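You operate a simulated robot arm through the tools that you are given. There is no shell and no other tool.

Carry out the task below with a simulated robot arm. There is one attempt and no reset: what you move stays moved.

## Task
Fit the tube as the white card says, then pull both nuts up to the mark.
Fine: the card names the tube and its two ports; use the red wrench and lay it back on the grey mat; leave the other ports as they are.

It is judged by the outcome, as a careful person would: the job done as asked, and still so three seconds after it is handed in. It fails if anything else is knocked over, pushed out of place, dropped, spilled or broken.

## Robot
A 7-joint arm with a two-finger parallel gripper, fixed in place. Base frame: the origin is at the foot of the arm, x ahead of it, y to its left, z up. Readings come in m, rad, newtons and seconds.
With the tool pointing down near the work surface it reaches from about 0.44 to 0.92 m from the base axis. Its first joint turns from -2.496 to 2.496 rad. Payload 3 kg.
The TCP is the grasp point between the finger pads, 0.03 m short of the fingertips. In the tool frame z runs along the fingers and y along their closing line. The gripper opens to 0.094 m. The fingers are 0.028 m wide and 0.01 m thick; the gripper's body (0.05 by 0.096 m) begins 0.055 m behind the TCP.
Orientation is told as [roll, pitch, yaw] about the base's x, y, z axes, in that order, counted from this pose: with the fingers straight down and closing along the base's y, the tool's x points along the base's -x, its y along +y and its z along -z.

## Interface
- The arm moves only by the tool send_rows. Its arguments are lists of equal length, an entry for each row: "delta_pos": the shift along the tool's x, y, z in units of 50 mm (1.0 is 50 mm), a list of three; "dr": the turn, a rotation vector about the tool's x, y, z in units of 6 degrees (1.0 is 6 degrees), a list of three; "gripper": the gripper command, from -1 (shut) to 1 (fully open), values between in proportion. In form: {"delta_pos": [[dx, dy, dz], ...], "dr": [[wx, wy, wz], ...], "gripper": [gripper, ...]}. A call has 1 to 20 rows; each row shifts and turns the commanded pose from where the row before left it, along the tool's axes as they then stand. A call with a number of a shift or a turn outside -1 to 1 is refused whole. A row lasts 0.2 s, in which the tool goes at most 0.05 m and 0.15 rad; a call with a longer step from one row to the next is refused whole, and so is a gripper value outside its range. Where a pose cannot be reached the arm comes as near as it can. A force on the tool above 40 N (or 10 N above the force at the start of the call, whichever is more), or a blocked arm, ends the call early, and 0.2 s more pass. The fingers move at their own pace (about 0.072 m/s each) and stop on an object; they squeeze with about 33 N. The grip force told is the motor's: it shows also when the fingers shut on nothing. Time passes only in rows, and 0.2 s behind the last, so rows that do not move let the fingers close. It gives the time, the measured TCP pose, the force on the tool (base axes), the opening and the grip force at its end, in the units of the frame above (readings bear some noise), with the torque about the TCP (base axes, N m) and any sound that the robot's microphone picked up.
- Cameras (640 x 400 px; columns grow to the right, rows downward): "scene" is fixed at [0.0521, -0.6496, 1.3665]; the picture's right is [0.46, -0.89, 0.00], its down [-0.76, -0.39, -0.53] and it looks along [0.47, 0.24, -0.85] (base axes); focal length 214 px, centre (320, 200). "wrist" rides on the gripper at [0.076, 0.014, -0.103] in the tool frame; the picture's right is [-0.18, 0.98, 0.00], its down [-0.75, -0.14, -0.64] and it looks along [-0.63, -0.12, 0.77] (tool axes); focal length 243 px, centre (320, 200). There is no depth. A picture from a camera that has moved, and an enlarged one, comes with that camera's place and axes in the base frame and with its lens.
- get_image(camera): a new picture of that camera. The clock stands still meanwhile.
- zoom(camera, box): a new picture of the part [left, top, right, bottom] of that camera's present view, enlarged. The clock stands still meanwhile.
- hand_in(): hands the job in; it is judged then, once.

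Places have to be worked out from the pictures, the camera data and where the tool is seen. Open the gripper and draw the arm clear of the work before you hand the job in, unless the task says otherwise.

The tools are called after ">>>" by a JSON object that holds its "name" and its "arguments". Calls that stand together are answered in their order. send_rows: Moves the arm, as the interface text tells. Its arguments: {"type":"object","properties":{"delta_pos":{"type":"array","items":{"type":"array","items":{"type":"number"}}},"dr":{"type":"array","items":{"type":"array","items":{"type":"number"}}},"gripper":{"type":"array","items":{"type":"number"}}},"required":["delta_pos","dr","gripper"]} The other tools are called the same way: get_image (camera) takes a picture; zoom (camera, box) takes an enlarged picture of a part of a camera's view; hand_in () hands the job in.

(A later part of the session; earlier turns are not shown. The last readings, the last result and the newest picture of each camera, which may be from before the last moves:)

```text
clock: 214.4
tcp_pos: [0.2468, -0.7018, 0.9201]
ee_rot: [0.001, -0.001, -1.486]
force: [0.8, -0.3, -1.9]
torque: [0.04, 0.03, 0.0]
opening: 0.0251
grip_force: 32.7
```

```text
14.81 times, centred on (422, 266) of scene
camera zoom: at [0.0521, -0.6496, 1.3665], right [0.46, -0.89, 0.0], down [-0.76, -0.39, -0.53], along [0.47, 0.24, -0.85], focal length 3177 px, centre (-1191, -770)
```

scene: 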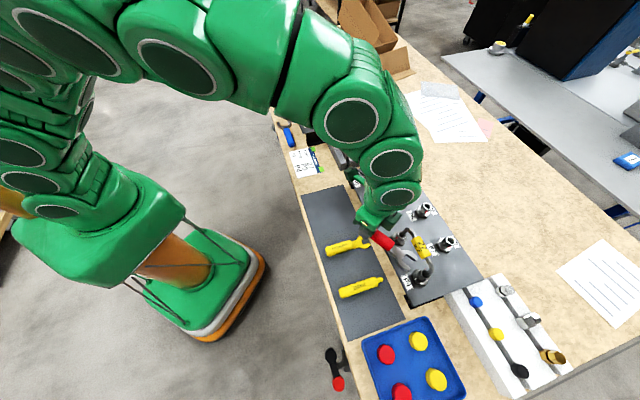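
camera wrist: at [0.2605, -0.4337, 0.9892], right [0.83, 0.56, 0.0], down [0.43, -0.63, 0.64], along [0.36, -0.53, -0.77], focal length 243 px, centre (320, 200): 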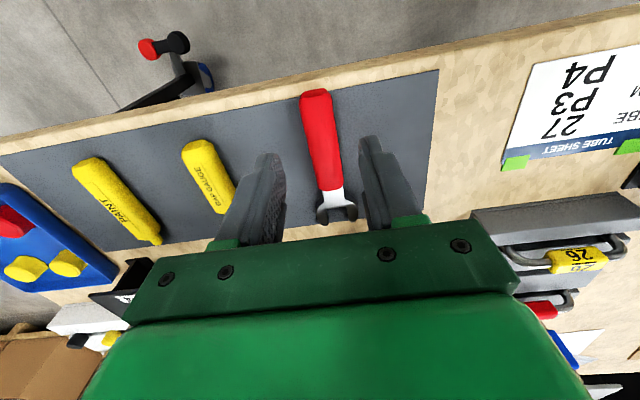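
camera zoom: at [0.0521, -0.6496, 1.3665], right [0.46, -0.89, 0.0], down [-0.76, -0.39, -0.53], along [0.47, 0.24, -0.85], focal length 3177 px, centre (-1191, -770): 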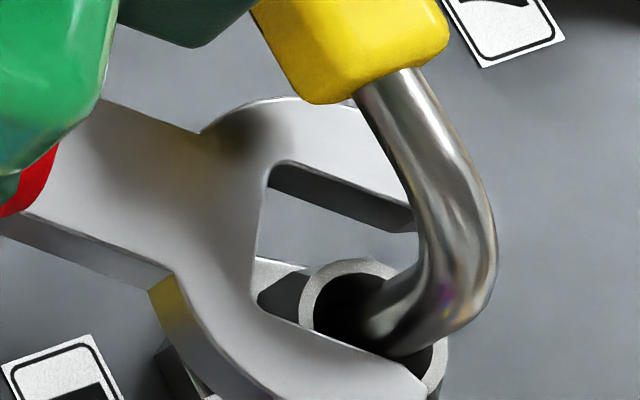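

Nearly centred; I trim 1.5 mm back and go in 6 mm more, then re-check.

>>> {"name": "send_rows", "arguments": {"delta_pos": [[0, -0.03, 0], [-0.12, 0, 0], [0, 0, 0]], "dr": [[0, 0, 0], [0, 0, 0], [0, 0, 0]], "gripper": [-1, -1, -1]}}

>>> {"name": "zoom", "arguments": {"camera": "scene", "box": [404, 252, 440, 279]}}

```text
clock: 215.2
tcp_pos: [0.2475, -0.7074, 0.9208]
ee_rot: [0.0, -0.001, -1.485]
force: [0.1, 0.0, -0.8]
torque: [0.06, 0.01, 0.02]
opening: 0.0252
grip_force: 33.2
```

```text
14.81 times, centred on (422, 266) of scene
camera zoom: at [0.0521, -0.6496, 1.3665], right [0.46, -0.89, 0.0], down [-0.76, -0.39, -0.53], along [0.47, 0.24, -0.85], focal length 3177 px, centre (-1191, -770)
```

zoom: 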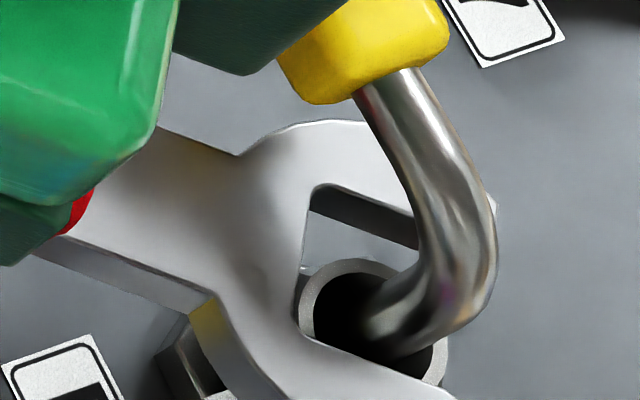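

Centred to within half a millimetre. I rotate 30° about the nut axis to match the hex at 80°.

>>> {"name": "send_rows", "arguments": {"delta_pos": [[0, 0.008, 0], [-0.0106, -0.2028, 0], [-0.0106, -0.2028, 0], [-0.0106, -0.2028, 0], [-0.0106, -0.2028, 0], [-0.0106, -0.2028, 0], [0, 0, 0]], "dr": [[0, 0, 0], [0, 0, -1], [0, 0, -1], [0, 0, -1], [0, 0, -1], [0, 0, -1], [0, 0, 0]], "gripper": [-1, -1, -1, -1, -1, -1, -1]}}

>>> {"name": "send_rows", "arguments": {"delta_pos": [[0, 0, 0.08], [0, 0, 0.08], [0, 0, 0.06], [0, 0, 0]], "dr": [[0, 0, 0], [0, 0, 0], [0, 0, 0], [0, 0, 0]], "gripper": [-1, -1, -1, -1]}}

>>> {"name": "zoom", "arguments": {"camera": "scene", "box": [404, 258, 440, 285]}}

```text
clock: 216.8
tcp_pos: [0.2009, -0.724, 0.9205]
ee_rot: [0.0, 0.0, -0.961]
force: [-0.5, 0.2, -1.6]
torque: [0.06, 0.01, 0.0]
opening: 0.025
grip_force: 32.3
```

```text
clock: 217.8
tcp_pos: [0.2015, -0.7266, 0.9101]
ee_rot: [0.0, -0.002, -0.961]
force: [1.5, 1.1, 10.5]
torque: [-0.84, -0.45, 0.1]
opening: 0.0251
grip_force: 32.7
```

```text
14.81 times, centred on (422, 272) of scene
camera zoom: at [0.0521, -0.6496, 1.3665], right [0.46, -0.89, 0.0], down [-0.76, -0.39, -0.53], along [0.47, 0.24, -0.85], focal length 3177 px, centre (-1191, -859)
```

zoom: 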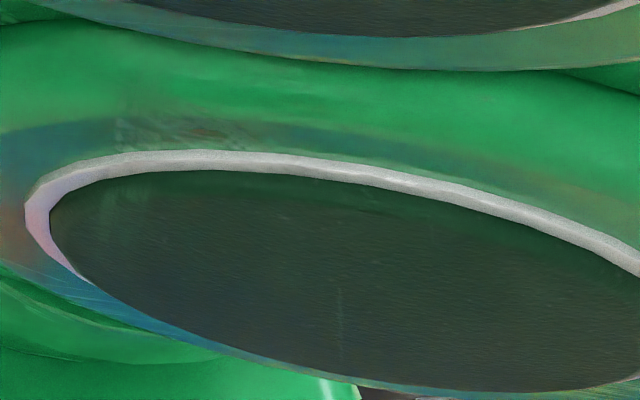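

It touched at nut-top height. The torque says the contact is on the lower (-y) jaw, so I lift 1.5 mm, shift 1 mm to -y, and lower again.

>>> {"name": "send_rows", "arguments": {"delta_pos": [[0, 0, -0.04], [0, -0.02, 0], [0, 0, 0.04], [0, 0, 0.02], [0, 0, 0]], "dr": [[0, 0, 0], [0, 0, 0], [0, 0, 0], [0, 0, 0], [0, 0, 0]], "gripper": [-1, -1, -1, -1, -1]}}

```text
clock: 219.0
tcp_pos: [0.2005, -0.7261, 0.909]
ee_rot: [-0.001, -0.002, -0.961]
force: [-2.7, 0.3, 11.3]
torque: [-1.08, -0.5, -0.17]
opening: 0.0254
grip_force: 33.0
```

Still on the lower jaw, with a small push to -y. I shift another 1 mm the same way.

>>> {"name": "send_rows", "arguments": {"delta_pos": [[0, 0, -0.04], [0, -0.022, 0], [0, 0, 0.04], [0, 0, 0.02], [0, 0, 0]], "dr": [[0, 0, 0], [0, 0, 0], [0, 0, 0], [0, 0, 0], [0, 0, 0]], "gripper": [-1, -1, -1, -1, -1]}}

```text
clock: 220.2
tcp_pos: [0.1994, -0.725, 0.9084]
ee_rot: [-0.001, -0.004, -0.961]
force: [2.1, -0.6, 11.8]
torque: [-1.09, -0.65, 0.11]
opening: 0.0254
grip_force: 33.2
```

Now the contact is nearly balanced, so the angle is probably the issue. I lift, rotate 3° anticlockwise, and lower.

>>> {"name": "send_rows", "arguments": {"delta_pos": [[0, 0, -0.06], [-0.0027, -0.1015, 0], [0, 0, 0.04], [0, 0, 0.04], [0, 0, 0]], "dr": [[0, 0, 0], [0, 0, -0.5], [0, 0, 0], [0, 0, 0], [0, 0, 0]], "gripper": [-1, -1, -1, -1, -1]}}

```text
clock: 221.4
tcp_pos: [0.195, -0.728, 0.9057]
ee_rot: [0.002, 0.0, -0.909]
force: [-0.8, 0.3, -0.7]
torque: [0.03, 0.02, -0.01]
opening: 0.0251
grip_force: 32.6
```

The force vanished — it is dropping on. I continue down to working height.

>>> {"name": "send_rows", "arguments": {"delta_pos": [[0, 0, 0.06], [0, 0, 0.06], [0, 0, 0]], "dr": [[0, 0, 0], [0, 0, 0], [0, 0, 0]], "gripper": [-1, -1, -1]}}

```text
clock: 222.2
tcp_pos: [0.1953, -0.729, 0.9006]
ee_rot: [0.0, 0.001, -0.908]
force: [-2.9, -2.6, 0.7]
torque: [-0.13, -0.04, -0.32]
opening: 0.0254
grip_force: 32.7
```

Seated with little force. I drop the last 1.5 mm and turn 30° clockwise, then look.

>>> {"name": "send_rows", "arguments": {"delta_pos": [[0, -0.005, 0.03], [-0.0106, 0.2018, 0], [-0.0106, 0.2018, 0], [-0.0106, 0.2018, 0], [-0.0106, 0.2018, 0], [-0.0106, 0.2018, 0], [0, 0, 0]], "dr": [[0, 0, 0], [0, 0, 1], [0, 0, 1], [0, 0, 1], [0, 0, 1], [0, 0, 1], [0, 0, 0]], "gripper": [-1, -1, -1, -1, -1, -1, -1]}}

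>>> {"name": "zoom", "arguments": {"camera": "scene", "box": [408, 258, 440, 282]}}

```text
clock: 223.8
tcp_pos: [0.2409, -0.7089, 0.899]
ee_rot: [0.0, -0.004, -1.434]
force: [0.1, 0.7, -1.7]
torque: [0.01, -0.01, 0.06]
opening: 0.0251
grip_force: 33.0
```

```text
16.00 times, centred on (424, 270) of scene
camera zoom: at [0.0521, -0.6496, 1.3665], right [0.46, -0.89, 0.0], down [-0.76, -0.39, -0.53], along [0.47, 0.24, -0.85], focal length 3432 px, centre (-1344, -920)
```

zoom: 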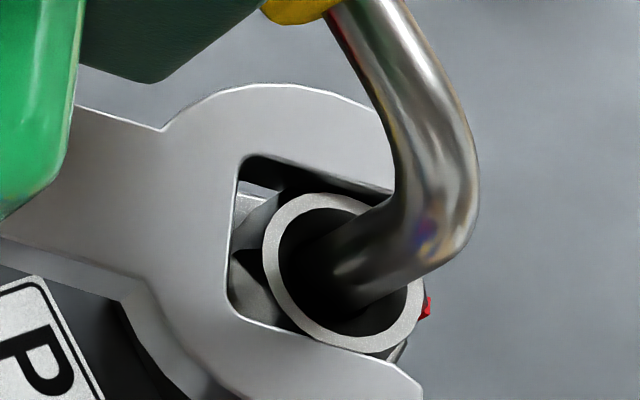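

Engaged, and the red line has come round to the far right. I continue 24°.

>>> {"name": "send_rows", "arguments": {"delta_pos": [[-0.0106, 0.2018, 0], [-0.0106, 0.2018, 0], [-0.0106, 0.2018, 0], [-0.0106, 0.2018, 0], [0, 0, 0]], "dr": [[0, 0, 1], [0, 0, 1], [0, 0, 1], [0, 0, 1], [0, 0, 0]], "gripper": [-1, -1, -1, -1, -1]}}

>>> {"name": "zoom", "arguments": {"camera": "scene", "box": [408, 258, 440, 282]}}

```text
clock: 225.0
tcp_pos: [0.2813, -0.7117, 0.9003]
ee_rot: [0.0, 0.001, -1.853]
force: [1.0, -0.2, -1.3]
torque: [-0.04, -0.07, 0.11]
opening: 0.0251
grip_force: 33.0
```

```text
16.00 times, centred on (424, 270) of scene
camera zoom: at [0.0521, -0.6496, 1.3665], right [0.46, -0.89, 0.0], down [-0.76, -0.39, -0.53], along [0.47, 0.24, -0.85], focal length 3432 px, centre (-1344, -920)
```

zoom: 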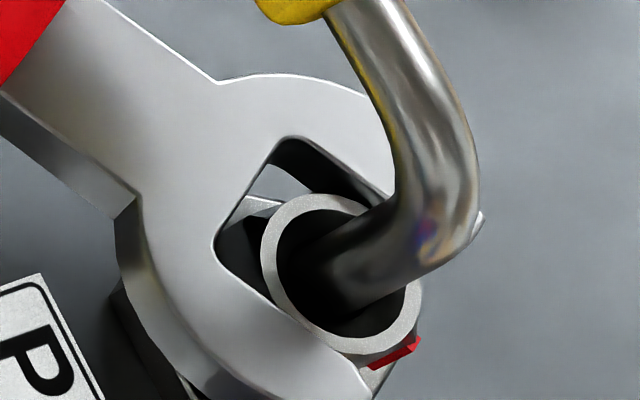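

Red is now at about -160°. I lift off, swing 54° back about the axis, and lower by feel again.

>>> {"name": "send_rows", "arguments": {"delta_pos": [[0, 0, -0.12], [0, 0, -0.13], [0, 0, -0.15], [-0.0106, -0.2018, 0], [-0.0106, -0.2018, 0], [-0.0106, -0.2018, 0], [-0.0106, -0.2018, 0], [-0.0106, -0.2018, 0], [-0.0106, -0.2018, 0], [-0.0106, -0.2018, 0], [-0.0106, -0.2018, 0], [-0.0106, -0.2018, 0], [0, 0, 0]], "dr": [[0, 0, 0], [0, 0, 0], [0, 0, 0], [0, 0, -1], [0, 0, -1], [0, 0, -1], [0, 0, -1], [0, 0, -1], [0, 0, -1], [0, 0, -1], [0, 0, -1], [0, 0, -1], [0, 0, 0]], "gripper": [-1, -1, -1, -1, -1, -1, -1, -1, -1, -1, -1, -1, -1]}}

>>> {"name": "send_rows", "arguments": {"delta_pos": [[0, 0, 0.1], [0, 0, 0.1], [0, 0, 0.05], [0, 0, 0]], "dr": [[0, 0, 0], [0, 0, 0], [0, 0, 0], [0, 0, 0]], "gripper": [-1, -1, -1, -1]}}

```text
clock: 227.8
tcp_pos: [0.1953, -0.7279, 0.919]
ee_rot: [0.001, 0.0, -0.909]
force: [-0.1, -0.6, -1.7]
torque: [0.0, -0.02, 0.02]
opening: 0.0252
grip_force: 32.9
```

```text
clock: 228.8
tcp_pos: [0.1951, -0.7288, 0.9067]
ee_rot: [-0.003, -0.002, -0.911]
force: [-1.2, 0.2, 7.3]
torque: [-0.59, -0.35, -0.06]
opening: 0.0248
grip_force: 32.7
```

Touching the top again. By the last cycle's logic the hex should be a few degrees further anticlockwise, so I lift 2 mm, rotate 4°, and lower.

>>> {"name": "send_rows", "arguments": {"delta_pos": [[0, 0, -0.08], [-0.0036, -0.1346, 0], [0, 0, 0.06], [0, 0, 0.04], [0, 0, 0]], "dr": [[0, 0, 0], [0, 0, -0.667], [0, 0, 0], [0, 0, 0], [0, 0, 0]], "gripper": [-1, -1, -1, -1, -1]}}

```text
clock: 230.0
tcp_pos: [0.1916, -0.7326, 0.9062]
ee_rot: [-0.001, -0.003, -0.839]
force: [0.7, -0.7, 11.7]
torque: [-0.98, -0.69, -0.04]
opening: 0.0253
grip_force: 33.1
```

Worse that way. I lift and go 7° the other way, then lower.

>>> {"name": "send_rows", "arguments": {"delta_pos": [[0, 0, -0.1], [-0.0036, 0.1178, 0], [-0.0036, 0.1178, 0], [0, 0, 0.06], [0, 0, 0.04], [0, 0, 0]], "dr": [[0, 0, 0], [0, 0, 0.5833], [0, 0, 0.5833], [0, 0, 0], [0, 0, 0], [0, 0, 0]], "gripper": [-1, -1, -1, -1, -1, -1]}}

```text
clock: 231.4
tcp_pos: [0.199, -0.7263, 0.9053]
ee_rot: [0.002, -0.002, -0.962]
force: [-2.5, -0.3, 7.3]
torque: [-0.69, -0.31, -0.16]
opening: 0.0252
grip_force: 32.8
```

Contact is lighter and on the lower jaw. I shift 0.5 mm to -y, rotate 3.5° more clockwise, and lower.

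>>> {"name": "send_rows", "arguments": {"delta_pos": [[0, 0, -0.1], [-0.0036, 0.1078, 0], [0, 0, 0.06], [0, 0, 0.05], [0, 0, 0]], "dr": [[0, 0, 0], [0, 0, 0.5833], [0, 0, 0], [0, 0, 0], [0, 0, 0]], "gripper": [-1, -1, -1, -1, -1]}}

```text
clock: 232.6
tcp_pos: [0.2026, -0.7224, 0.9058]
ee_rot: [-0.002, -0.002, -1.023]
force: [-0.3, 1.0, 4.4]
torque: [-0.47, -0.22, -0.04]
opening: 0.0251
grip_force: 33.5
```

Resistance is falling. Keeping this light contact, I rotate 3° more clockwise to find the drop.

>>> {"name": "send_rows", "arguments": {"delta_pos": [[-0.0009, 0.0337, 0], [-0.0009, 0.0337, 0], [-0.0009, 0.0337, 0.01], [0, 0, 0]], "dr": [[0, 0, 0.1667], [0, 0, 0.1667], [0, 0, 0.1667], [0, 0, 0]], "gripper": [-1, -1, -1, -1]}}

>>> {"name": "zoom", "arguments": {"camera": "scene", "box": [404, 258, 440, 285]}}

```text
clock: 233.6
tcp_pos: [0.2058, -0.7205, 0.9047]
ee_rot: [0.0, -0.003, -1.076]
force: [3.1, -0.4, 9.8]
torque: [-0.92, -0.65, 0.22]
opening: 0.025
grip_force: 32.9
```

```text
14.81 times, centred on (422, 272) of scene
camera zoom: at [0.0521, -0.6496, 1.3665], right [0.46, -0.89, 0.0], down [-0.76, -0.39, -0.53], along [0.47, 0.24, -0.85], focal length 3177 px, centre (-1191, -859)
```

zoom: 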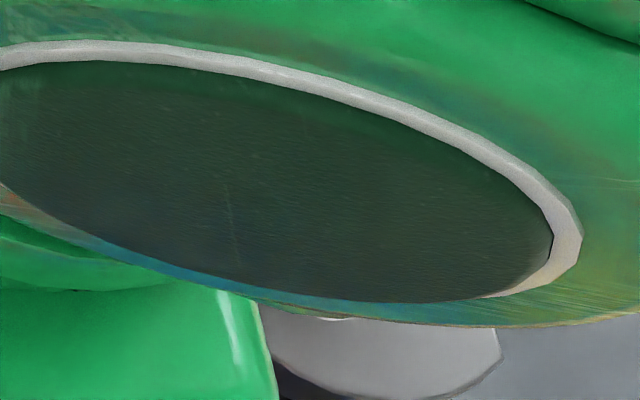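

The contact has flipped to the other jaw, so the right spot lies between. I lift slightly, come back 2°, and lower.

>>> {"name": "send_rows", "arguments": {"delta_pos": [[0, 0, -0.08], [-0.0015, -0.074, 0], [0, 0, 0.06], [0, 0, 0.04], [0, 0, 0]], "dr": [[0, 0, 0], [0, 0, -0.3667], [0, 0, 0], [0, 0, 0], [0, 0, 0]], "gripper": [-1, -1, -1, -1, -1]}}

```text
clock: 234.8
tcp_pos: [0.2035, -0.7219, 0.9039]
ee_rot: [0.0, 0.0, -1.036]
force: [-1.0, -1.8, 11.7]
torque: [-1.16, -0.46, -0.15]
opening: 0.0254
grip_force: 32.8
```

I'm not converging blind. I lift and swing to about 48° to see the hex and the wrench's attitude directly.

>>> {"name": "send_rows", "arguments": {"delta_pos": [[0, 0, -0.16], [0, 0, -0.16], [-0.0106, 0.2018, 0], [-0.0106, 0.2018, 0], [-0.0106, 0.2018, 0], [-0.0106, 0.2018, 0], [0, 0, 0]], "dr": [[0, 0, 0], [0, 0, 0], [0, 0, 1], [0, 0, 1], [0, 0, 1], [0, 0, 1], [0, 0, 0]], "gripper": [-1, -1, -1, -1, -1, -1, -1]}}

>>> {"name": "zoom", "arguments": {"camera": "scene", "box": [404, 252, 440, 279]}}

>>> {"name": "zoom", "arguments": {"camera": "scene", "box": [410, 262, 436, 284]}}

```text
clock: 236.4
tcp_pos: [0.2431, -0.7098, 0.9181]
ee_rot: [0.001, 0.001, -1.458]
force: [0.6, 0.0, -1.1]
torque: [0.02, 0.0, -0.02]
opening: 0.0252
grip_force: 33.2
```

```text
14.81 times, centred on (422, 266) of scene
camera zoom: at [0.0521, -0.6496, 1.3665], right [0.46, -0.89, 0.0], down [-0.76, -0.39, -0.53], along [0.47, 0.24, -0.85], focal length 3177 px, centre (-1191, -770)
```

zoom: 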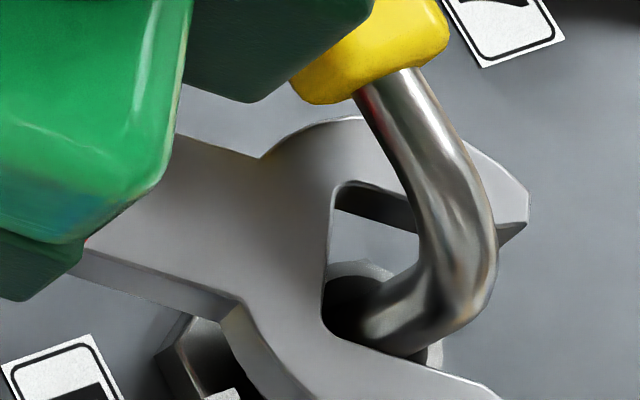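

```text
16.00 times, centred on (423, 273) of scene
camera zoom: at [0.0521, -0.6496, 1.3665], right [0.46, -0.89, 0.0], down [-0.76, -0.39, -0.53], along [0.47, 0.24, -0.85], focal length 3432 px, centre (-1328, -968)
```

zoom: 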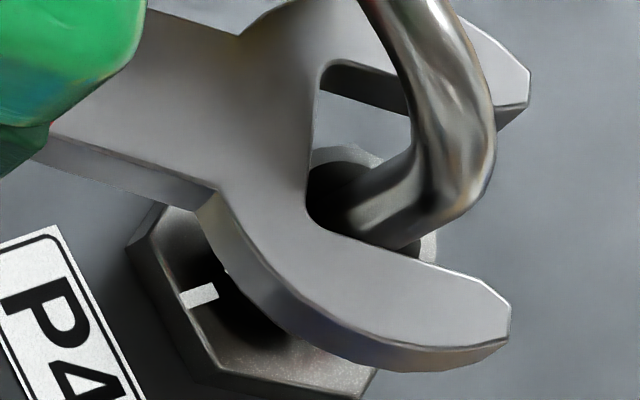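

The head has pitched up again from the presses. I tilt the tool 5° to level the wrench and look once more.

>>> {"name": "send_rows", "arguments": {"delta_pos": [[0, 0, 0], [0, 0, 0]], "dr": [[0, 0.85, 0], [0, 0, 0]], "gripper": [-1, -1]}}

>>> {"name": "zoom", "arguments": {"camera": "scene", "box": [404, 252, 440, 279]}}

```text
clock: 237.0
tcp_pos: [0.2444, -0.7087, 0.9181]
ee_rot: [0.0, 0.088, -1.456]
force: [0.1, -1.0, -1.2]
torque: [0.05, 0.01, -0.01]
opening: 0.0251
grip_force: 32.9
```

```text
14.81 times, centred on (422, 266) of scene
camera zoom: at [0.0521, -0.6496, 1.3665], right [0.46, -0.89, 0.0], down [-0.76, -0.39, -0.53], along [0.47, 0.24, -0.85], focal length 3177 px, centre (-1191, -770)
```

zoom: 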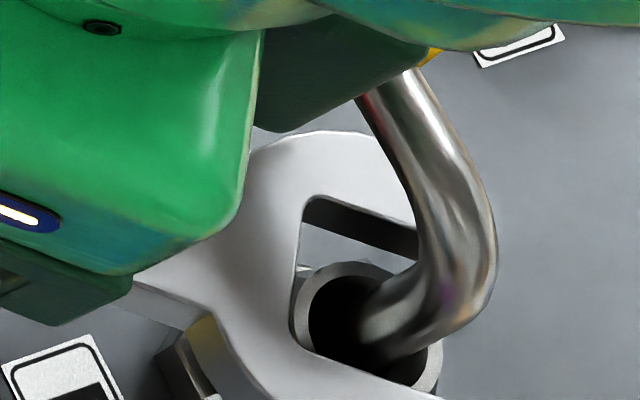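

Level again. I slide out 3 cm horizontally to read the hex angle.

>>> {"name": "send_rows", "arguments": {"delta_pos": [[0.2, 0, 0.018], [0.3, 0, 0.026], [0.3, 0, 0.026], [0, 0, 0]], "dr": [[0, 0, 0], [0, 0, 0], [0, 0, 0], [0, 0, 0]], "gripper": [-1, -1, -1, -1]}}

>>> {"name": "zoom", "arguments": {"camera": "scene", "box": [408, 258, 440, 282]}}

```text
clock: 238.0
tcp_pos: [0.2393, -0.67, 0.9174]
ee_rot: [0.001, 0.086, -1.458]
force: [0.1, -0.1, -1.6]
torque: [0.02, 0.01, -0.01]
opening: 0.0253
grip_force: 33.1
```

```text
16.00 times, centred on (424, 270) of scene
camera zoom: at [0.0521, -0.6496, 1.3665], right [0.46, -0.89, 0.0], down [-0.76, -0.39, -0.53], along [0.47, 0.24, -0.85], focal length 3432 px, centre (-1344, -920)
```

zoom: 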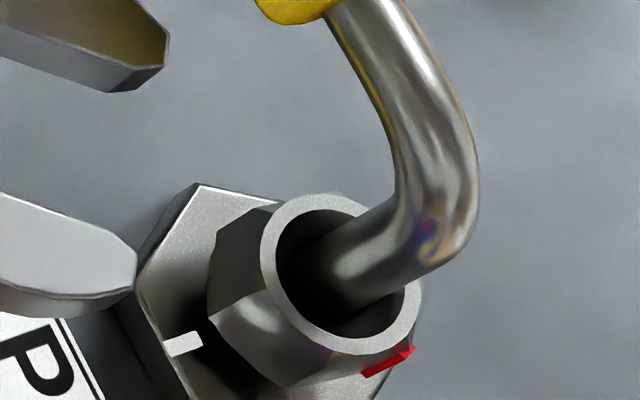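

The hex is at 21°/81° with red at about 201°. I slide back in around the leg and centre carefully before trying again.

>>> {"name": "send_rows", "arguments": {"delta_pos": [[-0.2, 0, -0.018], [-0.3, 0, -0.026], [-0.28, 0, -0.025], [0, 0, 0]], "dr": [[0, 0, 0], [0, 0, 0], [0, 0, 0], [0, 0, 0]], "gripper": [-1, -1, -1, -1]}}

>>> {"name": "zoom", "arguments": {"camera": "scene", "box": [408, 258, 440, 282]}}

```text
clock: 239.0
tcp_pos: [0.2411, -0.7068, 0.9199]
ee_rot: [0.0, 0.088, -1.456]
force: [0.2, 0.8, -1.0]
torque: [0.01, 0.02, -0.03]
opening: 0.0251
grip_force: 33.2
```

```text
16.00 times, centred on (424, 270) of scene
camera zoom: at [0.0521, -0.6496, 1.3665], right [0.46, -0.89, 0.0], down [-0.76, -0.39, -0.53], along [0.47, 0.24, -0.85], focal length 3432 px, centre (-1344, -920)
```

zoom: 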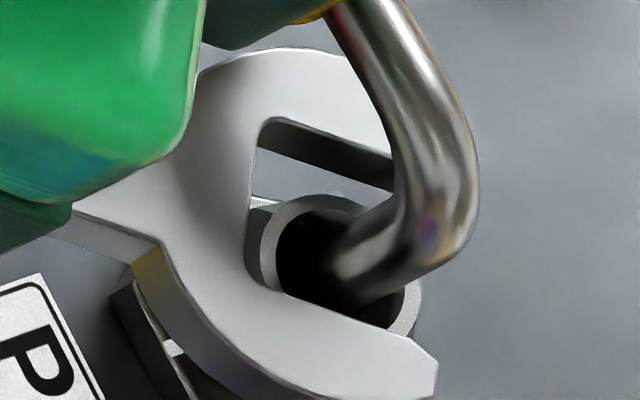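

To calibrate height, I lower here (where the hex can't engage) until the wrench just rests on the nut top, in small steps.

>>> {"name": "send_rows", "arguments": {"delta_pos": [[-0.009, 0, 0.1], [-0.0045, 0, 0.05], [0, 0, 0]], "dr": [[0, 0, 0], [0, 0, 0], [0, 0, 0]], "gripper": [-1, -1, -1]}}

>>> {"name": "send_rows", "arguments": {"delta_pos": [[-0.0035, 0, 0.04], [0, 0, 0]], "dr": [[0, 0, 0], [0, 0, 0]], "gripper": [-1, -1]}}

>>> {"name": "zoom", "arguments": {"camera": "scene", "box": [408, 258, 440, 282]}}

```text
clock: 239.8
tcp_pos: [0.2416, -0.7075, 0.9121]
ee_rot: [0.0, 0.087, -1.456]
force: [1.4, -2.2, 6.4]
torque: [-0.7, -0.17, -0.02]
opening: 0.0252
grip_force: 32.8
```

```text
clock: 240.4
tcp_pos: [0.2421, -0.7071, 0.9098]
ee_rot: [0.0, 0.088, -1.455]
force: [-0.1, -5.2, 10.4]
torque: [-1.29, -0.17, -0.03]
opening: 0.0251
grip_force: 32.5
```

```text
16.00 times, centred on (424, 270) of scene
camera zoom: at [0.0521, -0.6496, 1.3665], right [0.46, -0.89, 0.0], down [-0.76, -0.39, -0.53], along [0.47, 0.24, -0.85], focal length 3432 px, centre (-1344, -920)
```

zoom: 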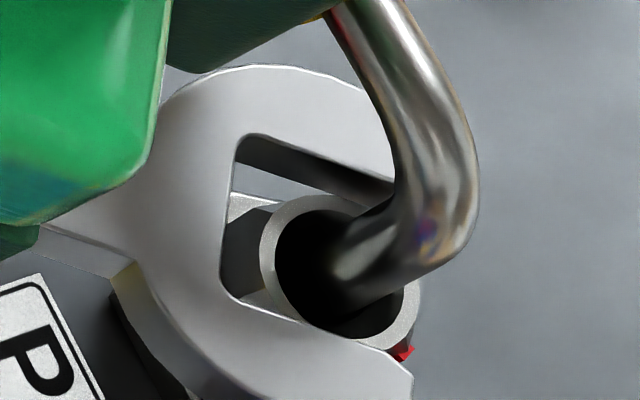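

Contact began at about z 0.9125, and the view now shows the axis 1.3 mm off centre. I lift 4 mm, trim +1.3 mm, then rotate about the axis to 82°.

>>> {"name": "send_rows", "arguments": {"delta_pos": [[0.01, 0, -0.12], [0, 0.026, 0], [0, 0, 0]], "dr": [[0, 0, 0], [0, 0, 0], [0, 0, 0]], "gripper": [-1, -1, -1]}}

>>> {"name": "zoom", "arguments": {"camera": "scene", "box": [408, 258, 440, 282]}}

```text
clock: 241.2
tcp_pos: [0.2434, -0.7069, 0.9155]
ee_rot: [-0.002, 0.088, -1.455]
force: [-0.6, -1.0, -1.6]
torque: [0.01, 0.0, -0.02]
opening: 0.0248
grip_force: 33.1
```

```text
16.00 times, centred on (424, 270) of scene
camera zoom: at [0.0521, -0.6496, 1.3665], right [0.46, -0.89, 0.0], down [-0.76, -0.39, -0.53], along [0.47, 0.24, -0.85], focal length 3432 px, centre (-1344, -920)
```

zoom: 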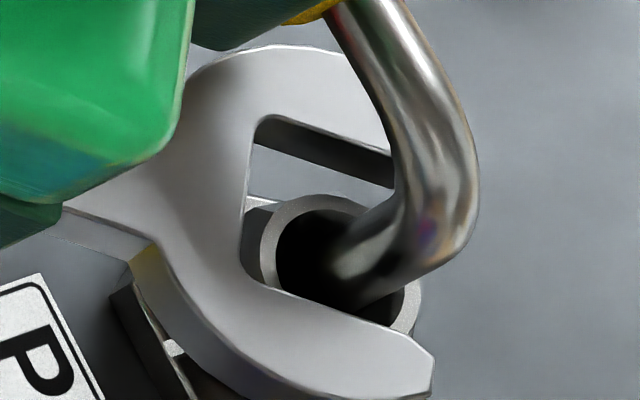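

Centred. I rotate 31° about the vertical nut axis (allowing for the tool's tilt) to bring the wrench to about 82°.

>>> {"name": "send_rows", "arguments": {"delta_pos": [[-0.02, 0, -0.002], [-0.0105, -0.2018, -0.001], [-0.0105, -0.2018, -0.001], [-0.0105, -0.2018, -0.001], [-0.0105, -0.2018, -0.001], [-0.0105, -0.2018, -0.001], [-0.002, -0.034, 0], [0, 0, 0]], "dr": [[0, 0, 0], [0.088, 0, -0.996], [0.088, 0, -0.996], [0.088, 0, -0.996], [0.088, 0, -0.996], [0.088, 0, -0.996], [0.015, 0, -0.167], [0, 0, 0]], "gripper": [-1, -1, -1, -1, -1, -1, -1, -1]}}

>>> {"name": "send_rows", "arguments": {"delta_pos": [[-0.0045, 0, 0.05], [-0.003, 0, 0.03], [0, 0, 0]], "dr": [[0, 0, 0], [0, 0, 0], [0, 0, 0]], "gripper": [-1, -1, -1]}}

```text
clock: 243.0
tcp_pos: [0.1964, -0.7276, 0.917]
ee_rot: [-0.001, 0.087, -0.914]
force: [0.0, 1.1, -1.0]
torque: [0.01, 0.01, -0.01]
opening: 0.0251
grip_force: 32.8
```

```text
clock: 243.8
tcp_pos: [0.1956, -0.7279, 0.9128]
ee_rot: [0.001, 0.088, -0.915]
force: [-0.4, -0.2, -1.4]
torque: [0.04, 0.0, 0.03]
opening: 0.025
grip_force: 33.2
```

No contact yet. I lower another 3 mm in two small steps.

>>> {"name": "send_rows", "arguments": {"delta_pos": [[-0.003, 0, 0.03], [-0.003, 0, 0.03], [0, 0, 0]], "dr": [[0, 0, 0], [0, 0, 0], [0, 0, 0]], "gripper": [-1, -1, -1]}}

```text
clock: 244.6
tcp_pos: [0.1961, -0.7275, 0.9103]
ee_rot: [0.0, 0.088, -0.914]
force: [-2.3, 1.1, 12.6]
torque: [-1.02, -0.5, -0.13]
opening: 0.0254
grip_force: 33.1
```

Contact on the lower jaw side again. I lift 2.5 mm, shift 1 mm to -y, and lower more lightly.

>>> {"name": "send_rows", "arguments": {"delta_pos": [[0.0045, 0, -0.05], [0, -0.02, 0], [-0.0035, 0, 0.04], [0, 0, 0]], "dr": [[0, 0, 0], [0, 0, 0], [0, 0, 0], [0, 0, 0]], "gripper": [-1, -1, -1, -1]}}

```text
clock: 245.6
tcp_pos: [0.1952, -0.7282, 0.91]
ee_rot: [0.001, 0.088, -0.913]
force: [0.8, 0.7, -0.9]
torque: [0.0, 0.01, 0.0]
opening: 0.0249
grip_force: 32.5
```

Clear at the same height. I continue down in 2 mm steps.

>>> {"name": "send_rows", "arguments": {"delta_pos": [[-0.0035, 0, 0.04], [0, 0, 0]], "dr": [[0, 0, 0], [0, 0, 0]], "gripper": [-1, -1]}}

>>> {"name": "send_rows", "arguments": {"delta_pos": [[-0.0035, 0, 0.04], [0, 0, 0]], "dr": [[0, 0, 0], [0, 0, 0]], "gripper": [-1, -1]}}

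```text
clock: 246.2
tcp_pos: [0.1952, -0.7282, 0.9068]
ee_rot: [-0.001, 0.089, -0.914]
force: [0.1, 1.0, -1.7]
torque: [0.06, 0.0, 0.05]
opening: 0.0253
grip_force: 33.0
```

```text
clock: 246.8
tcp_pos: [0.1957, -0.729, 0.9057]
ee_rot: [-0.001, 0.091, -0.913]
force: [0.0, 0.1, -0.9]
torque: [0.01, 0.04, 0.02]
opening: 0.0254
grip_force: 33.0
```

It has dropped 7 mm past the contact height with no force — it's on the hex. I lower the rest to working height.

>>> {"name": "send_rows", "arguments": {"delta_pos": [[-0.0045, 0, 0.05], [-0.0045, 0, 0.05], [0, 0, 0]], "dr": [[0, 0, 0], [0, 0, 0], [0, 0, 0]], "gripper": [-1, -1, -1]}}

```text
clock: 247.6
tcp_pos: [0.1956, -0.7283, 0.8993]
ee_rot: [-0.002, 0.09, -0.915]
force: [-0.9, 0.6, -1.6]
torque: [0.02, 0.0, 0.03]
opening: 0.0251
grip_force: 32.8
```

I turn 30° clockwise and look.

>>> {"name": "send_rows", "arguments": {"delta_pos": [[-0.0105, 0.2018, -0.001], [-0.0105, 0.2018, -0.001], [-0.0105, 0.2018, -0.001], [-0.0105, 0.2018, -0.001], [-0.0105, 0.2018, -0.001], [0, 0, 0]], "dr": [[-0.088, 0, 0.996], [-0.088, 0, 0.996], [-0.088, 0, 0.996], [-0.088, 0, 0.996], [-0.088, 0, 0.996], [0, 0, 0]], "gripper": [-1, -1, -1, -1, -1, -1]}}

>>> {"name": "zoom", "arguments": {"camera": "scene", "box": [408, 258, 440, 282]}}

```text
clock: 249.0
tcp_pos: [0.2409, -0.7096, 0.9001]
ee_rot: [0.0, 0.085, -1.438]
force: [5.2, -9.5, -4.3]
torque: [0.06, -0.12, 0.51]
opening: 0.0253
grip_force: 32.7
```

```text
16.00 times, centred on (424, 270) of scene
camera zoom: at [0.0521, -0.6496, 1.3665], right [0.46, -0.89, 0.0], down [-0.76, -0.39, -0.53], along [0.47, 0.24, -0.85], focal length 3432 px, centre (-1344, -920)
```

zoom: 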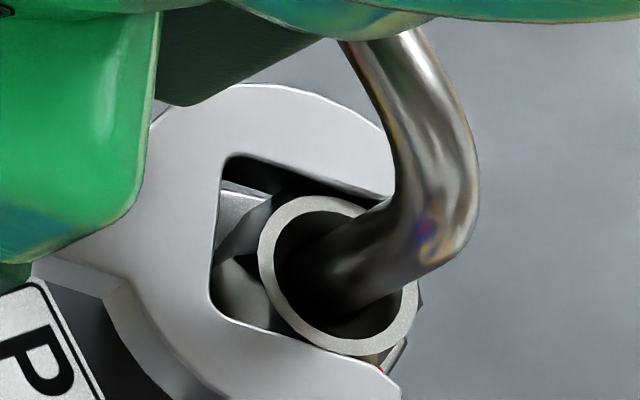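

The nut is following (red is just visible under the lower jaw). I relieve a 10 N pull by moving 1 mm in and continue 24°.

>>> {"name": "send_rows", "arguments": {"delta_pos": [[-0.022, 0.008, 0], [-0.0105, 0.2018, -0.001], [-0.0105, 0.2018, -0.001], [-0.0105, 0.2018, -0.001], [-0.0105, 0.2018, -0.001], [0, 0, 0]], "dr": [[0, 0, 0], [-0.088, 0, 0.996], [-0.088, 0, 0.996], [-0.088, 0, 0.996], [-0.088, 0, 0.996], [0, 0, 0]], "gripper": [-1, -1, -1, -1, -1, -1]}}

>>> {"name": "zoom", "arguments": {"camera": "scene", "box": [408, 258, 440, 282]}}

>>> {"name": "zoom", "arguments": {"camera": "scene", "box": [380, 220, 440, 265]}}

```text
clock: 250.4
tcp_pos: [0.2814, -0.7133, 0.9014]
ee_rot: [0.001, 0.089, -1.859]
force: [2.5, 18.0, -1.3]
torque: [0.44, -0.03, 0.07]
opening: 0.025
grip_force: 32.8
```

```text
16.00 times, centred on (424, 270) of scene
camera zoom: at [0.0521, -0.6496, 1.3665], right [0.46, -0.89, 0.0], down [-0.76, -0.39, -0.53], along [0.47, 0.24, -0.85], focal length 3432 px, centre (-1344, -920)
```

zoom: 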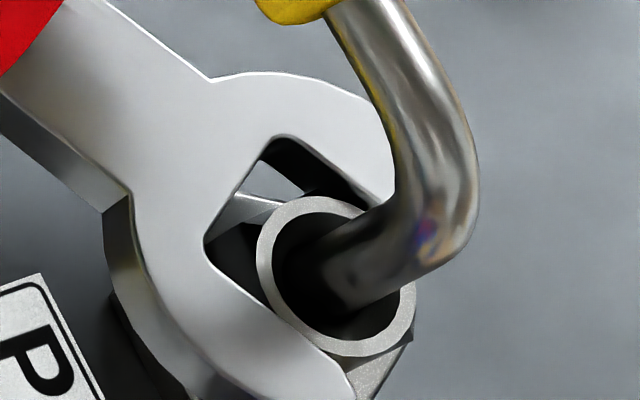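

```text
8.89 times, centred on (410, 242) of scene
camera zoom: at [0.0521, -0.6496, 1.3665], right [0.46, -0.89, 0.0], down [-0.76, -0.39, -0.53], along [0.47, 0.24, -0.85], focal length 1906 px, centre (-480, -178)
```

zoom: 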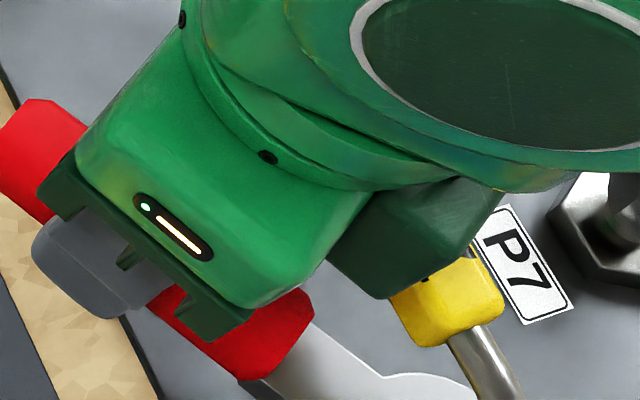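

Red is now under the lower jaw at roughly 150°. I relieve the throat and lift off vertically, then look.

>>> {"name": "send_rows", "arguments": {"delta_pos": [[0.03, 0, 0.002], [0.011, 0, -0.12], [0.011, 0, -0.13], [0.011, 0, -0.13], [0, 0, 0]], "dr": [[0, 0, 0], [0, 0, 0], [0, 0, 0], [0, 0, 0], [0, 0, 0]], "gripper": [-1, -1, -1, -1, -1]}}

>>> {"name": "zoom", "arguments": {"camera": "scene", "box": [408, 258, 440, 282]}}

```text
clock: 251.6
tcp_pos: [0.2828, -0.712, 0.9197]
ee_rot: [0.0, 0.088, -1.856]
force: [-0.3, 0.3, -1.1]
torque: [0.03, -0.02, -0.01]
opening: 0.0252
grip_force: 33.4
```

```text
16.00 times, centred on (424, 270) of scene
camera zoom: at [0.0521, -0.6496, 1.3665], right [0.46, -0.89, 0.0], down [-0.76, -0.39, -0.53], along [0.47, 0.24, -0.85], focal length 3432 px, centre (-1344, -920)
```

zoom: 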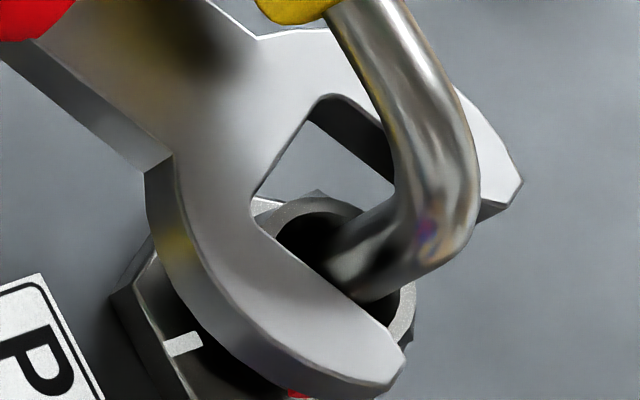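

Red's lower end now shows at about 150° — one last 60° to go. I swing to 50° to re-centre before the final drop.

>>> {"name": "send_rows", "arguments": {"delta_pos": [[-0.008, -0.1748, -0.0007], [-0.008, -0.1748, -0.0007], [-0.008, -0.1748, -0.0007], [-0.008, -0.1748, -0.0007], [0.007, 0, 0.08], [0, 0, 0]], "dr": [[0.077, 0, -0.8715], [0.077, 0, -0.8715], [0.077, 0, -0.8715], [0.077, 0, -0.8715], [0, 0, 0], [0, 0, 0]], "gripper": [-1, -1, -1, -1, -1, -1]}}

>>> {"name": "zoom", "arguments": {"camera": "scene", "box": [408, 258, 440, 282]}}

```text
clock: 253.0
tcp_pos: [0.2472, -0.7074, 0.9169]
ee_rot: [0.0, 0.089, -1.491]
force: [0.4, 0.5, -1.3]
torque: [0.06, 0.02, 0.01]
opening: 0.0253
grip_force: 33.1
```

```text
16.00 times, centred on (424, 270) of scene
camera zoom: at [0.0521, -0.6496, 1.3665], right [0.46, -0.89, 0.0], down [-0.76, -0.39, -0.53], along [0.47, 0.24, -0.85], focal length 3432 px, centre (-1344, -920)
```

zoom: 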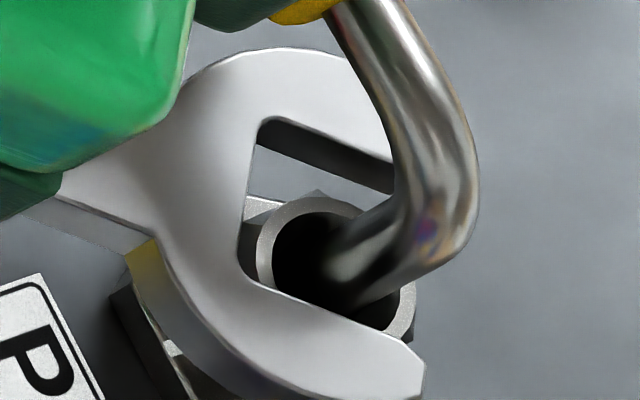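

Centring looks the same as in the last good cycle. I rotate 41° to about 91°, trim 1 mm to -y as before, and lower lightly.

>>> {"name": "send_rows", "arguments": {"delta_pos": [[-0.015, 0, -0.0015], [-0.0103, -0.1988, -0.001], [-0.0103, -0.1988, -0.001], [-0.0103, -0.1988, -0.001], [-0.0103, -0.1988, -0.001], [-0.0103, -0.1988, -0.001], [-0.0103, -0.1988, -0.001], [-0.0103, -0.1988, -0.001], [0, -0.02, 0], [0, 0, 0]], "dr": [[0, 0, 0], [0.087, 0, -0.984], [0.087, 0, -0.984], [0.087, 0, -0.984], [0.087, 0, -0.984], [0.087, 0, -0.984], [0.087, 0, -0.984], [0.087, 0, -0.984], [0, 0, 0], [0, 0, 0]], "gripper": [-1, -1, -1, -1, -1, -1, -1, -1, -1, -1]}}

>>> {"name": "send_rows", "arguments": {"delta_pos": [[-0.0045, 0, 0.05], [-0.003, 0, 0.03], [0, 0, 0]], "dr": [[0, 0, 0], [0, 0, 0], [0, 0, 0]], "gripper": [-1, -1, -1]}}

>>> {"name": "send_rows", "arguments": {"delta_pos": [[-0.0027, 0, 0.03], [0, 0, 0]], "dr": [[0, 0, 0], [0, 0, 0]], "gripper": [-1, -1]}}

```text
clock: 255.2
tcp_pos: [0.1856, -0.7386, 0.9159]
ee_rot: [0.0, 0.087, -0.767]
force: [-0.6, 0.7, -1.9]
torque: [0.01, 0.02, -0.02]
opening: 0.0252
grip_force: 33.0
```

```text
clock: 256.0
tcp_pos: [0.1855, -0.7384, 0.913]
ee_rot: [0.001, 0.087, -0.767]
force: [-2.4, 1.6, 10.4]
torque: [-0.86, -0.72, -0.09]
opening: 0.0254
grip_force: 33.0
```

```text
clock: 256.6
tcp_pos: [0.1845, -0.7376, 0.9101]
ee_rot: [0.0, 0.087, -0.768]
force: [1.4, -2.8, 10.1]
torque: [-0.91, -0.67, -0.17]
opening: 0.0254
grip_force: 33.0
```

Resting on the lower jaw side. I lift 3 mm, shift 1 mm more to -y, and lower in one small step.

>>> {"name": "send_rows", "arguments": {"delta_pos": [[0.006, 0, -0.07], [0, -0.02, 0], [-0.0045, 0, 0.05], [0, 0, 0]], "dr": [[0, 0, 0], [0, 0, 0], [0, 0, 0], [0, 0, 0]], "gripper": [-1, -1, -1, -1]}}

```text
clock: 257.6
tcp_pos: [0.1849, -0.738, 0.9109]
ee_rot: [-0.001, 0.087, -0.768]
force: [1.3, -0.3, -1.4]
torque: [0.03, 0.02, 0.03]
opening: 0.0251
grip_force: 33.0
```

Clear now. I go down in small steps, reading the force each time.

>>> {"name": "send_rows", "arguments": {"delta_pos": [[-0.0022, 0, 0.025], [0, 0, 0]], "dr": [[0, 0, 0], [0, 0, 0]], "gripper": [-1, -1]}}

```text
clock: 258.2
tcp_pos: [0.1849, -0.7396, 0.9108]
ee_rot: [0.001, 0.087, -0.769]
force: [0.0, 0.3, -1.8]
torque: [0.03, 0.03, -0.01]
opening: 0.0255
grip_force: 32.9
```

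>>> {"name": "send_rows", "arguments": {"delta_pos": [[-0.0022, 0, 0.03], [0, 0, 0]], "dr": [[0, 0, 0], [0, 0, 0]], "gripper": [-1, -1]}}

```text
clock: 258.8
tcp_pos: [0.1852, -0.7386, 0.9091]
ee_rot: [0.001, 0.086, -0.769]
force: [-0.4, 0.0, -1.0]
torque: [0.03, 0.02, -0.05]
opening: 0.0252
grip_force: 33.0
```

Still free. I keep lowering.

>>> {"name": "send_rows", "arguments": {"delta_pos": [[-0.0035, 0, 0.04], [0, 0, 0]], "dr": [[0, 0, 0], [0, 0, 0]], "gripper": [-1, -1]}}

>>> {"name": "send_rows", "arguments": {"delta_pos": [[-0.0035, 0, 0.04], [0, 0, 0]], "dr": [[0, 0, 0], [0, 0, 0]], "gripper": [-1, -1]}}

```text
clock: 259.4
tcp_pos: [0.1847, -0.7384, 0.907]
ee_rot: [-0.001, 0.089, -0.767]
force: [-2.2, -1.5, -1.4]
torque: [0.02, 0.08, -0.17]
opening: 0.0253
grip_force: 33.0
```

```text
clock: 260.0
tcp_pos: [0.185, -0.7383, 0.9045]
ee_rot: [-0.001, 0.087, -0.768]
force: [-0.6, -1.0, -1.7]
torque: [-0.03, 0.08, -0.11]
opening: 0.0252
grip_force: 33.3
```

It has gone on. I lower the last 5 mm to working height.

>>> {"name": "send_rows", "arguments": {"delta_pos": [[-0.0045, 0, 0.05], [-0.0045, 0, 0.05], [0, 0, 0]], "dr": [[0, 0, 0], [0, 0, 0], [0, 0, 0]], "gripper": [-1, -1, -1]}}

```text
clock: 260.8
tcp_pos: [0.1859, -0.7378, 0.8991]
ee_rot: [-0.001, 0.088, -0.767]
force: [-0.4, 1.1, -1.0]
torque: [0.05, 0.04, 0.06]
opening: 0.0252
grip_force: 32.8
```

Seated with zero force. Final stroke: I turn 36° and look.

>>> {"name": "send_rows", "arguments": {"delta_pos": [[-0.0105, 0.2012, -0.001], [-0.0105, 0.2012, -0.001], [-0.0105, 0.2012, -0.001], [-0.0105, 0.2012, -0.001], [-0.0105, 0.2012, -0.001], [-0.0105, 0.2012, -0.001], [0, 0, 0]], "dr": [[-0.088, 0, 0.996], [-0.088, 0, 0.996], [-0.088, 0, 0.996], [-0.088, 0, 0.996], [-0.088, 0, 0.996], [-0.088, 0, 0.996], [0, 0, 0]], "gripper": [-1, -1, -1, -1, -1, -1, -1]}}

>>> {"name": "zoom", "arguments": {"camera": "scene", "box": [408, 258, 440, 282]}}

```text
clock: 262.4
tcp_pos: [0.237, -0.7108, 0.9006]
ee_rot: [0.001, 0.089, -1.397]
force: [1.6, -18.5, 4.0]
torque: [-1.0, -0.15, 0.34]
opening: 0.0254
grip_force: 33.1
```

```text
16.00 times, centred on (424, 270) of scene
camera zoom: at [0.0521, -0.6496, 1.3665], right [0.46, -0.89, 0.0], down [-0.76, -0.39, -0.53], along [0.47, 0.24, -0.85], focal length 3432 px, centre (-1344, -920)
```

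zoom: 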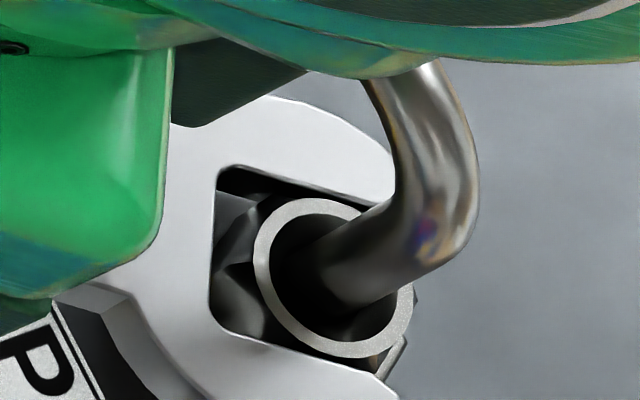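

The nut is turning. I relieve the inward pull and slight upward load (1.5 mm in, 2 mm up), then continue in smaller moves.

>>> {"name": "send_rows", "arguments": {"delta_pos": [[-0.03, 0, -0.04], [0, 0, 0]], "dr": [[0, 0, 0], [0, 0, 0]], "gripper": [-1, -1]}}

>>> {"name": "zoom", "arguments": {"camera": "scene", "box": [412, 262, 436, 280]}}

```text
clock: 263.0
tcp_pos: [0.2363, -0.7101, 0.9007]
ee_rot: [-0.001, 0.092, -1.397]
force: [-4.3, 14.9, -6.7]
torque: [0.98, 0.22, 0.41]
opening: 0.0253
grip_force: 32.6
```

```text
16.00 times, centred on (424, 271) of scene
camera zoom: at [0.0521, -0.6496, 1.3665], right [0.46, -0.89, 0.0], down [-0.76, -0.39, -0.53], along [0.47, 0.24, -0.85], focal length 3432 px, centre (-1344, -936)
```

zoom: 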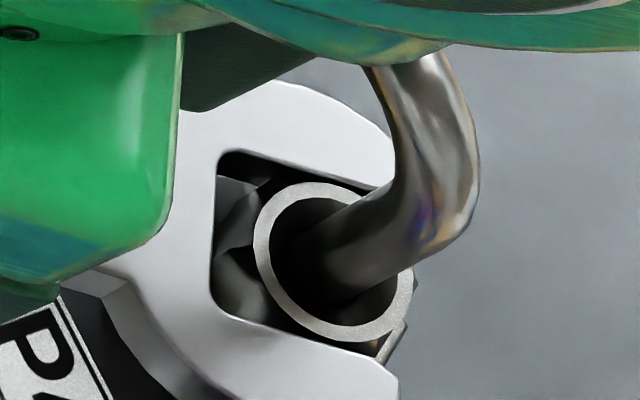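

That overshot; I take back half of it and continue turning 12°.

>>> {"name": "send_rows", "arguments": {"delta_pos": [[0.013, 0, 0.02], [-0.0105, 0.2012, -0.001], [-0.0105, 0.2012, -0.001], [0, 0, 0]], "dr": [[0, 0, 0], [-0.088, 0, 0.996], [-0.088, 0, 0.996], [0, 0, 0]], "gripper": [-1, -1, -1, -1]}}

>>> {"name": "zoom", "arguments": {"camera": "scene", "box": [408, 258, 440, 282]}}

```text
clock: 264.0
tcp_pos: [0.2569, -0.7095, 0.9028]
ee_rot: [-0.001, 0.088, -1.607]
force: [-6.5, 17.2, -2.5]
torque: [0.64, 0.24, 0.03]
opening: 0.0249
grip_force: 32.9
```

```text
16.00 times, centred on (424, 270) of scene
camera zoom: at [0.0521, -0.6496, 1.3665], right [0.46, -0.89, 0.0], down [-0.76, -0.39, -0.53], along [0.47, 0.24, -0.85], focal length 3432 px, centre (-1344, -920)
```

zoom: 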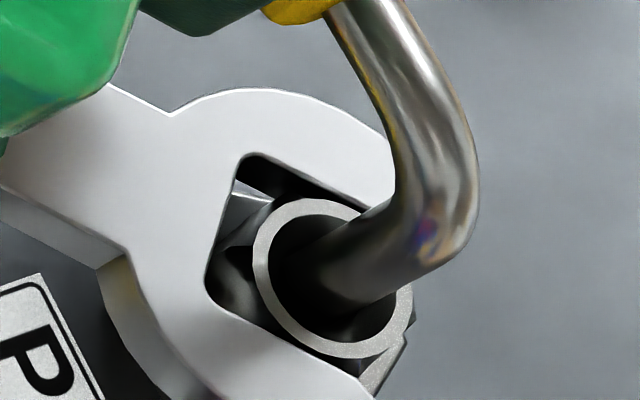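

Following well. In the last stroke, ending at tool 28.7° left the hex at 30°, which is exactly what I want now. I turn the remaining 14°.

>>> {"name": "send_rows", "arguments": {"delta_pos": [[0.02, -0.005, 0.002], [-0.008, 0.1565, -0.001], [-0.008, 0.1565, -0.001], [-0.008, 0.1565, -0.001], [0, 0, 0]], "dr": [[0, 0, 0], [-0.0685, 0, 0.7755], [-0.0685, 0, 0.7755], [-0.0685, 0, 0.7755], [0, 0, 0]], "gripper": [-1, -1, -1, -1, -1]}}

>>> {"name": "zoom", "arguments": {"camera": "scene", "box": [408, 258, 440, 282]}}

```text
clock: 265.2
tcp_pos: [0.2811, -0.7146, 0.9033]
ee_rot: [0.001, 0.085, -1.85]
force: [-3.5, -16.9, 8.4]
torque: [-1.44, 0.36, 0.58]
opening: 0.0252
grip_force: 32.9
```

```text
16.00 times, centred on (424, 270) of scene
camera zoom: at [0.0521, -0.6496, 1.3665], right [0.46, -0.89, 0.0], down [-0.76, -0.39, -0.53], along [0.47, 0.24, -0.85], focal length 3432 px, centre (-1344, -920)
```

zoom: 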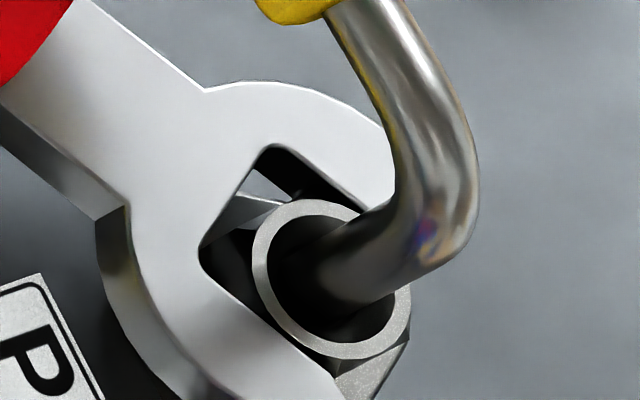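

The red line is hidden beneath the lower jaw, as it should be near the mark. I relieve and lift off vertically to see.

>>> {"name": "send_rows", "arguments": {"delta_pos": [[-0.014, 0, -0.02], [0.011, 0, -0.12], [0.011, 0, -0.13], [0.011, 0, -0.13], [0, 0, 0]], "dr": [[0, 0, 0], [0, 0, 0], [0, 0, 0], [0, 0, 0], [0, 0, 0]], "gripper": [-1, -1, -1, -1, -1]}}

>>> {"name": "zoom", "arguments": {"camera": "scene", "box": [408, 258, 440, 282]}}

```text
clock: 266.4
tcp_pos: [0.28, -0.7139, 0.922]
ee_rot: [0.0, 0.088, -1.849]
force: [-0.6, -6.7, -10.8]
torque: [0.63, -0.06, 0.54]
opening: 0.0252
grip_force: 33.3
```

```text
16.00 times, centred on (424, 270) of scene
camera zoom: at [0.0521, -0.6496, 1.3665], right [0.46, -0.89, 0.0], down [-0.76, -0.39, -0.53], along [0.47, 0.24, -0.85], focal length 3432 px, centre (-1344, -920)
```

zoom: 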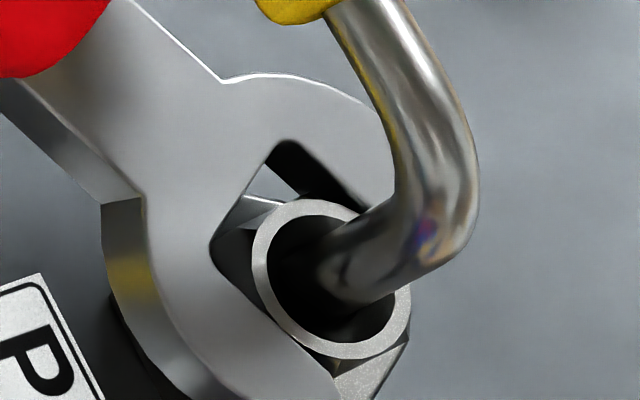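

The jaw is wedged on the hex and didn't come up. I lower back, rotate 4° back within the slack to free it, and lift again.

>>> {"name": "send_rows", "arguments": {"delta_pos": [[-0.014, 0, 0.16], [-0.014, 0, 0.16], [-0.0024, -0.0666, 0], [-0.0024, -0.0666, 0], [0, 0, 0]], "dr": [[0, 0, 0], [0, 0, 0], [0.0294, 0, -0.332], [0.0294, 0, -0.332], [0, 0, 0]], "gripper": [-1, -1, -1, -1, -1]}}

>>> {"name": "zoom", "arguments": {"camera": "scene", "box": [408, 258, 440, 282]}}

```text
clock: 267.6
tcp_pos: [0.2727, -0.7127, 0.9053]
ee_rot: [0.001, 0.087, -1.781]
force: [1.3, -0.7, -0.1]
torque: [-0.03, -0.08, 0.22]
opening: 0.0252
grip_force: 33.7
```

```text
16.00 times, centred on (424, 270) of scene
camera zoom: at [0.0521, -0.6496, 1.3665], right [0.46, -0.89, 0.0], down [-0.76, -0.39, -0.53], along [0.47, 0.24, -0.85], focal length 3432 px, centre (-1344, -920)
```

zoom: 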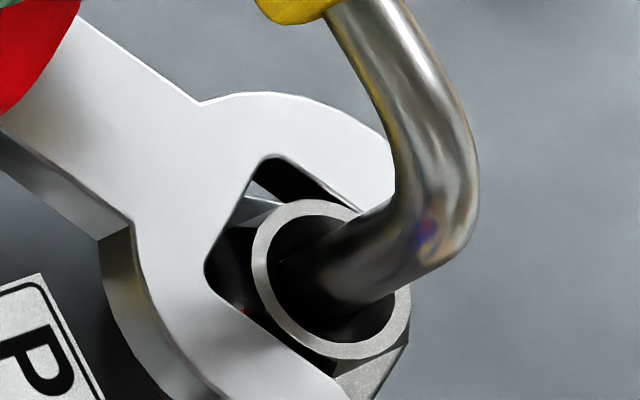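

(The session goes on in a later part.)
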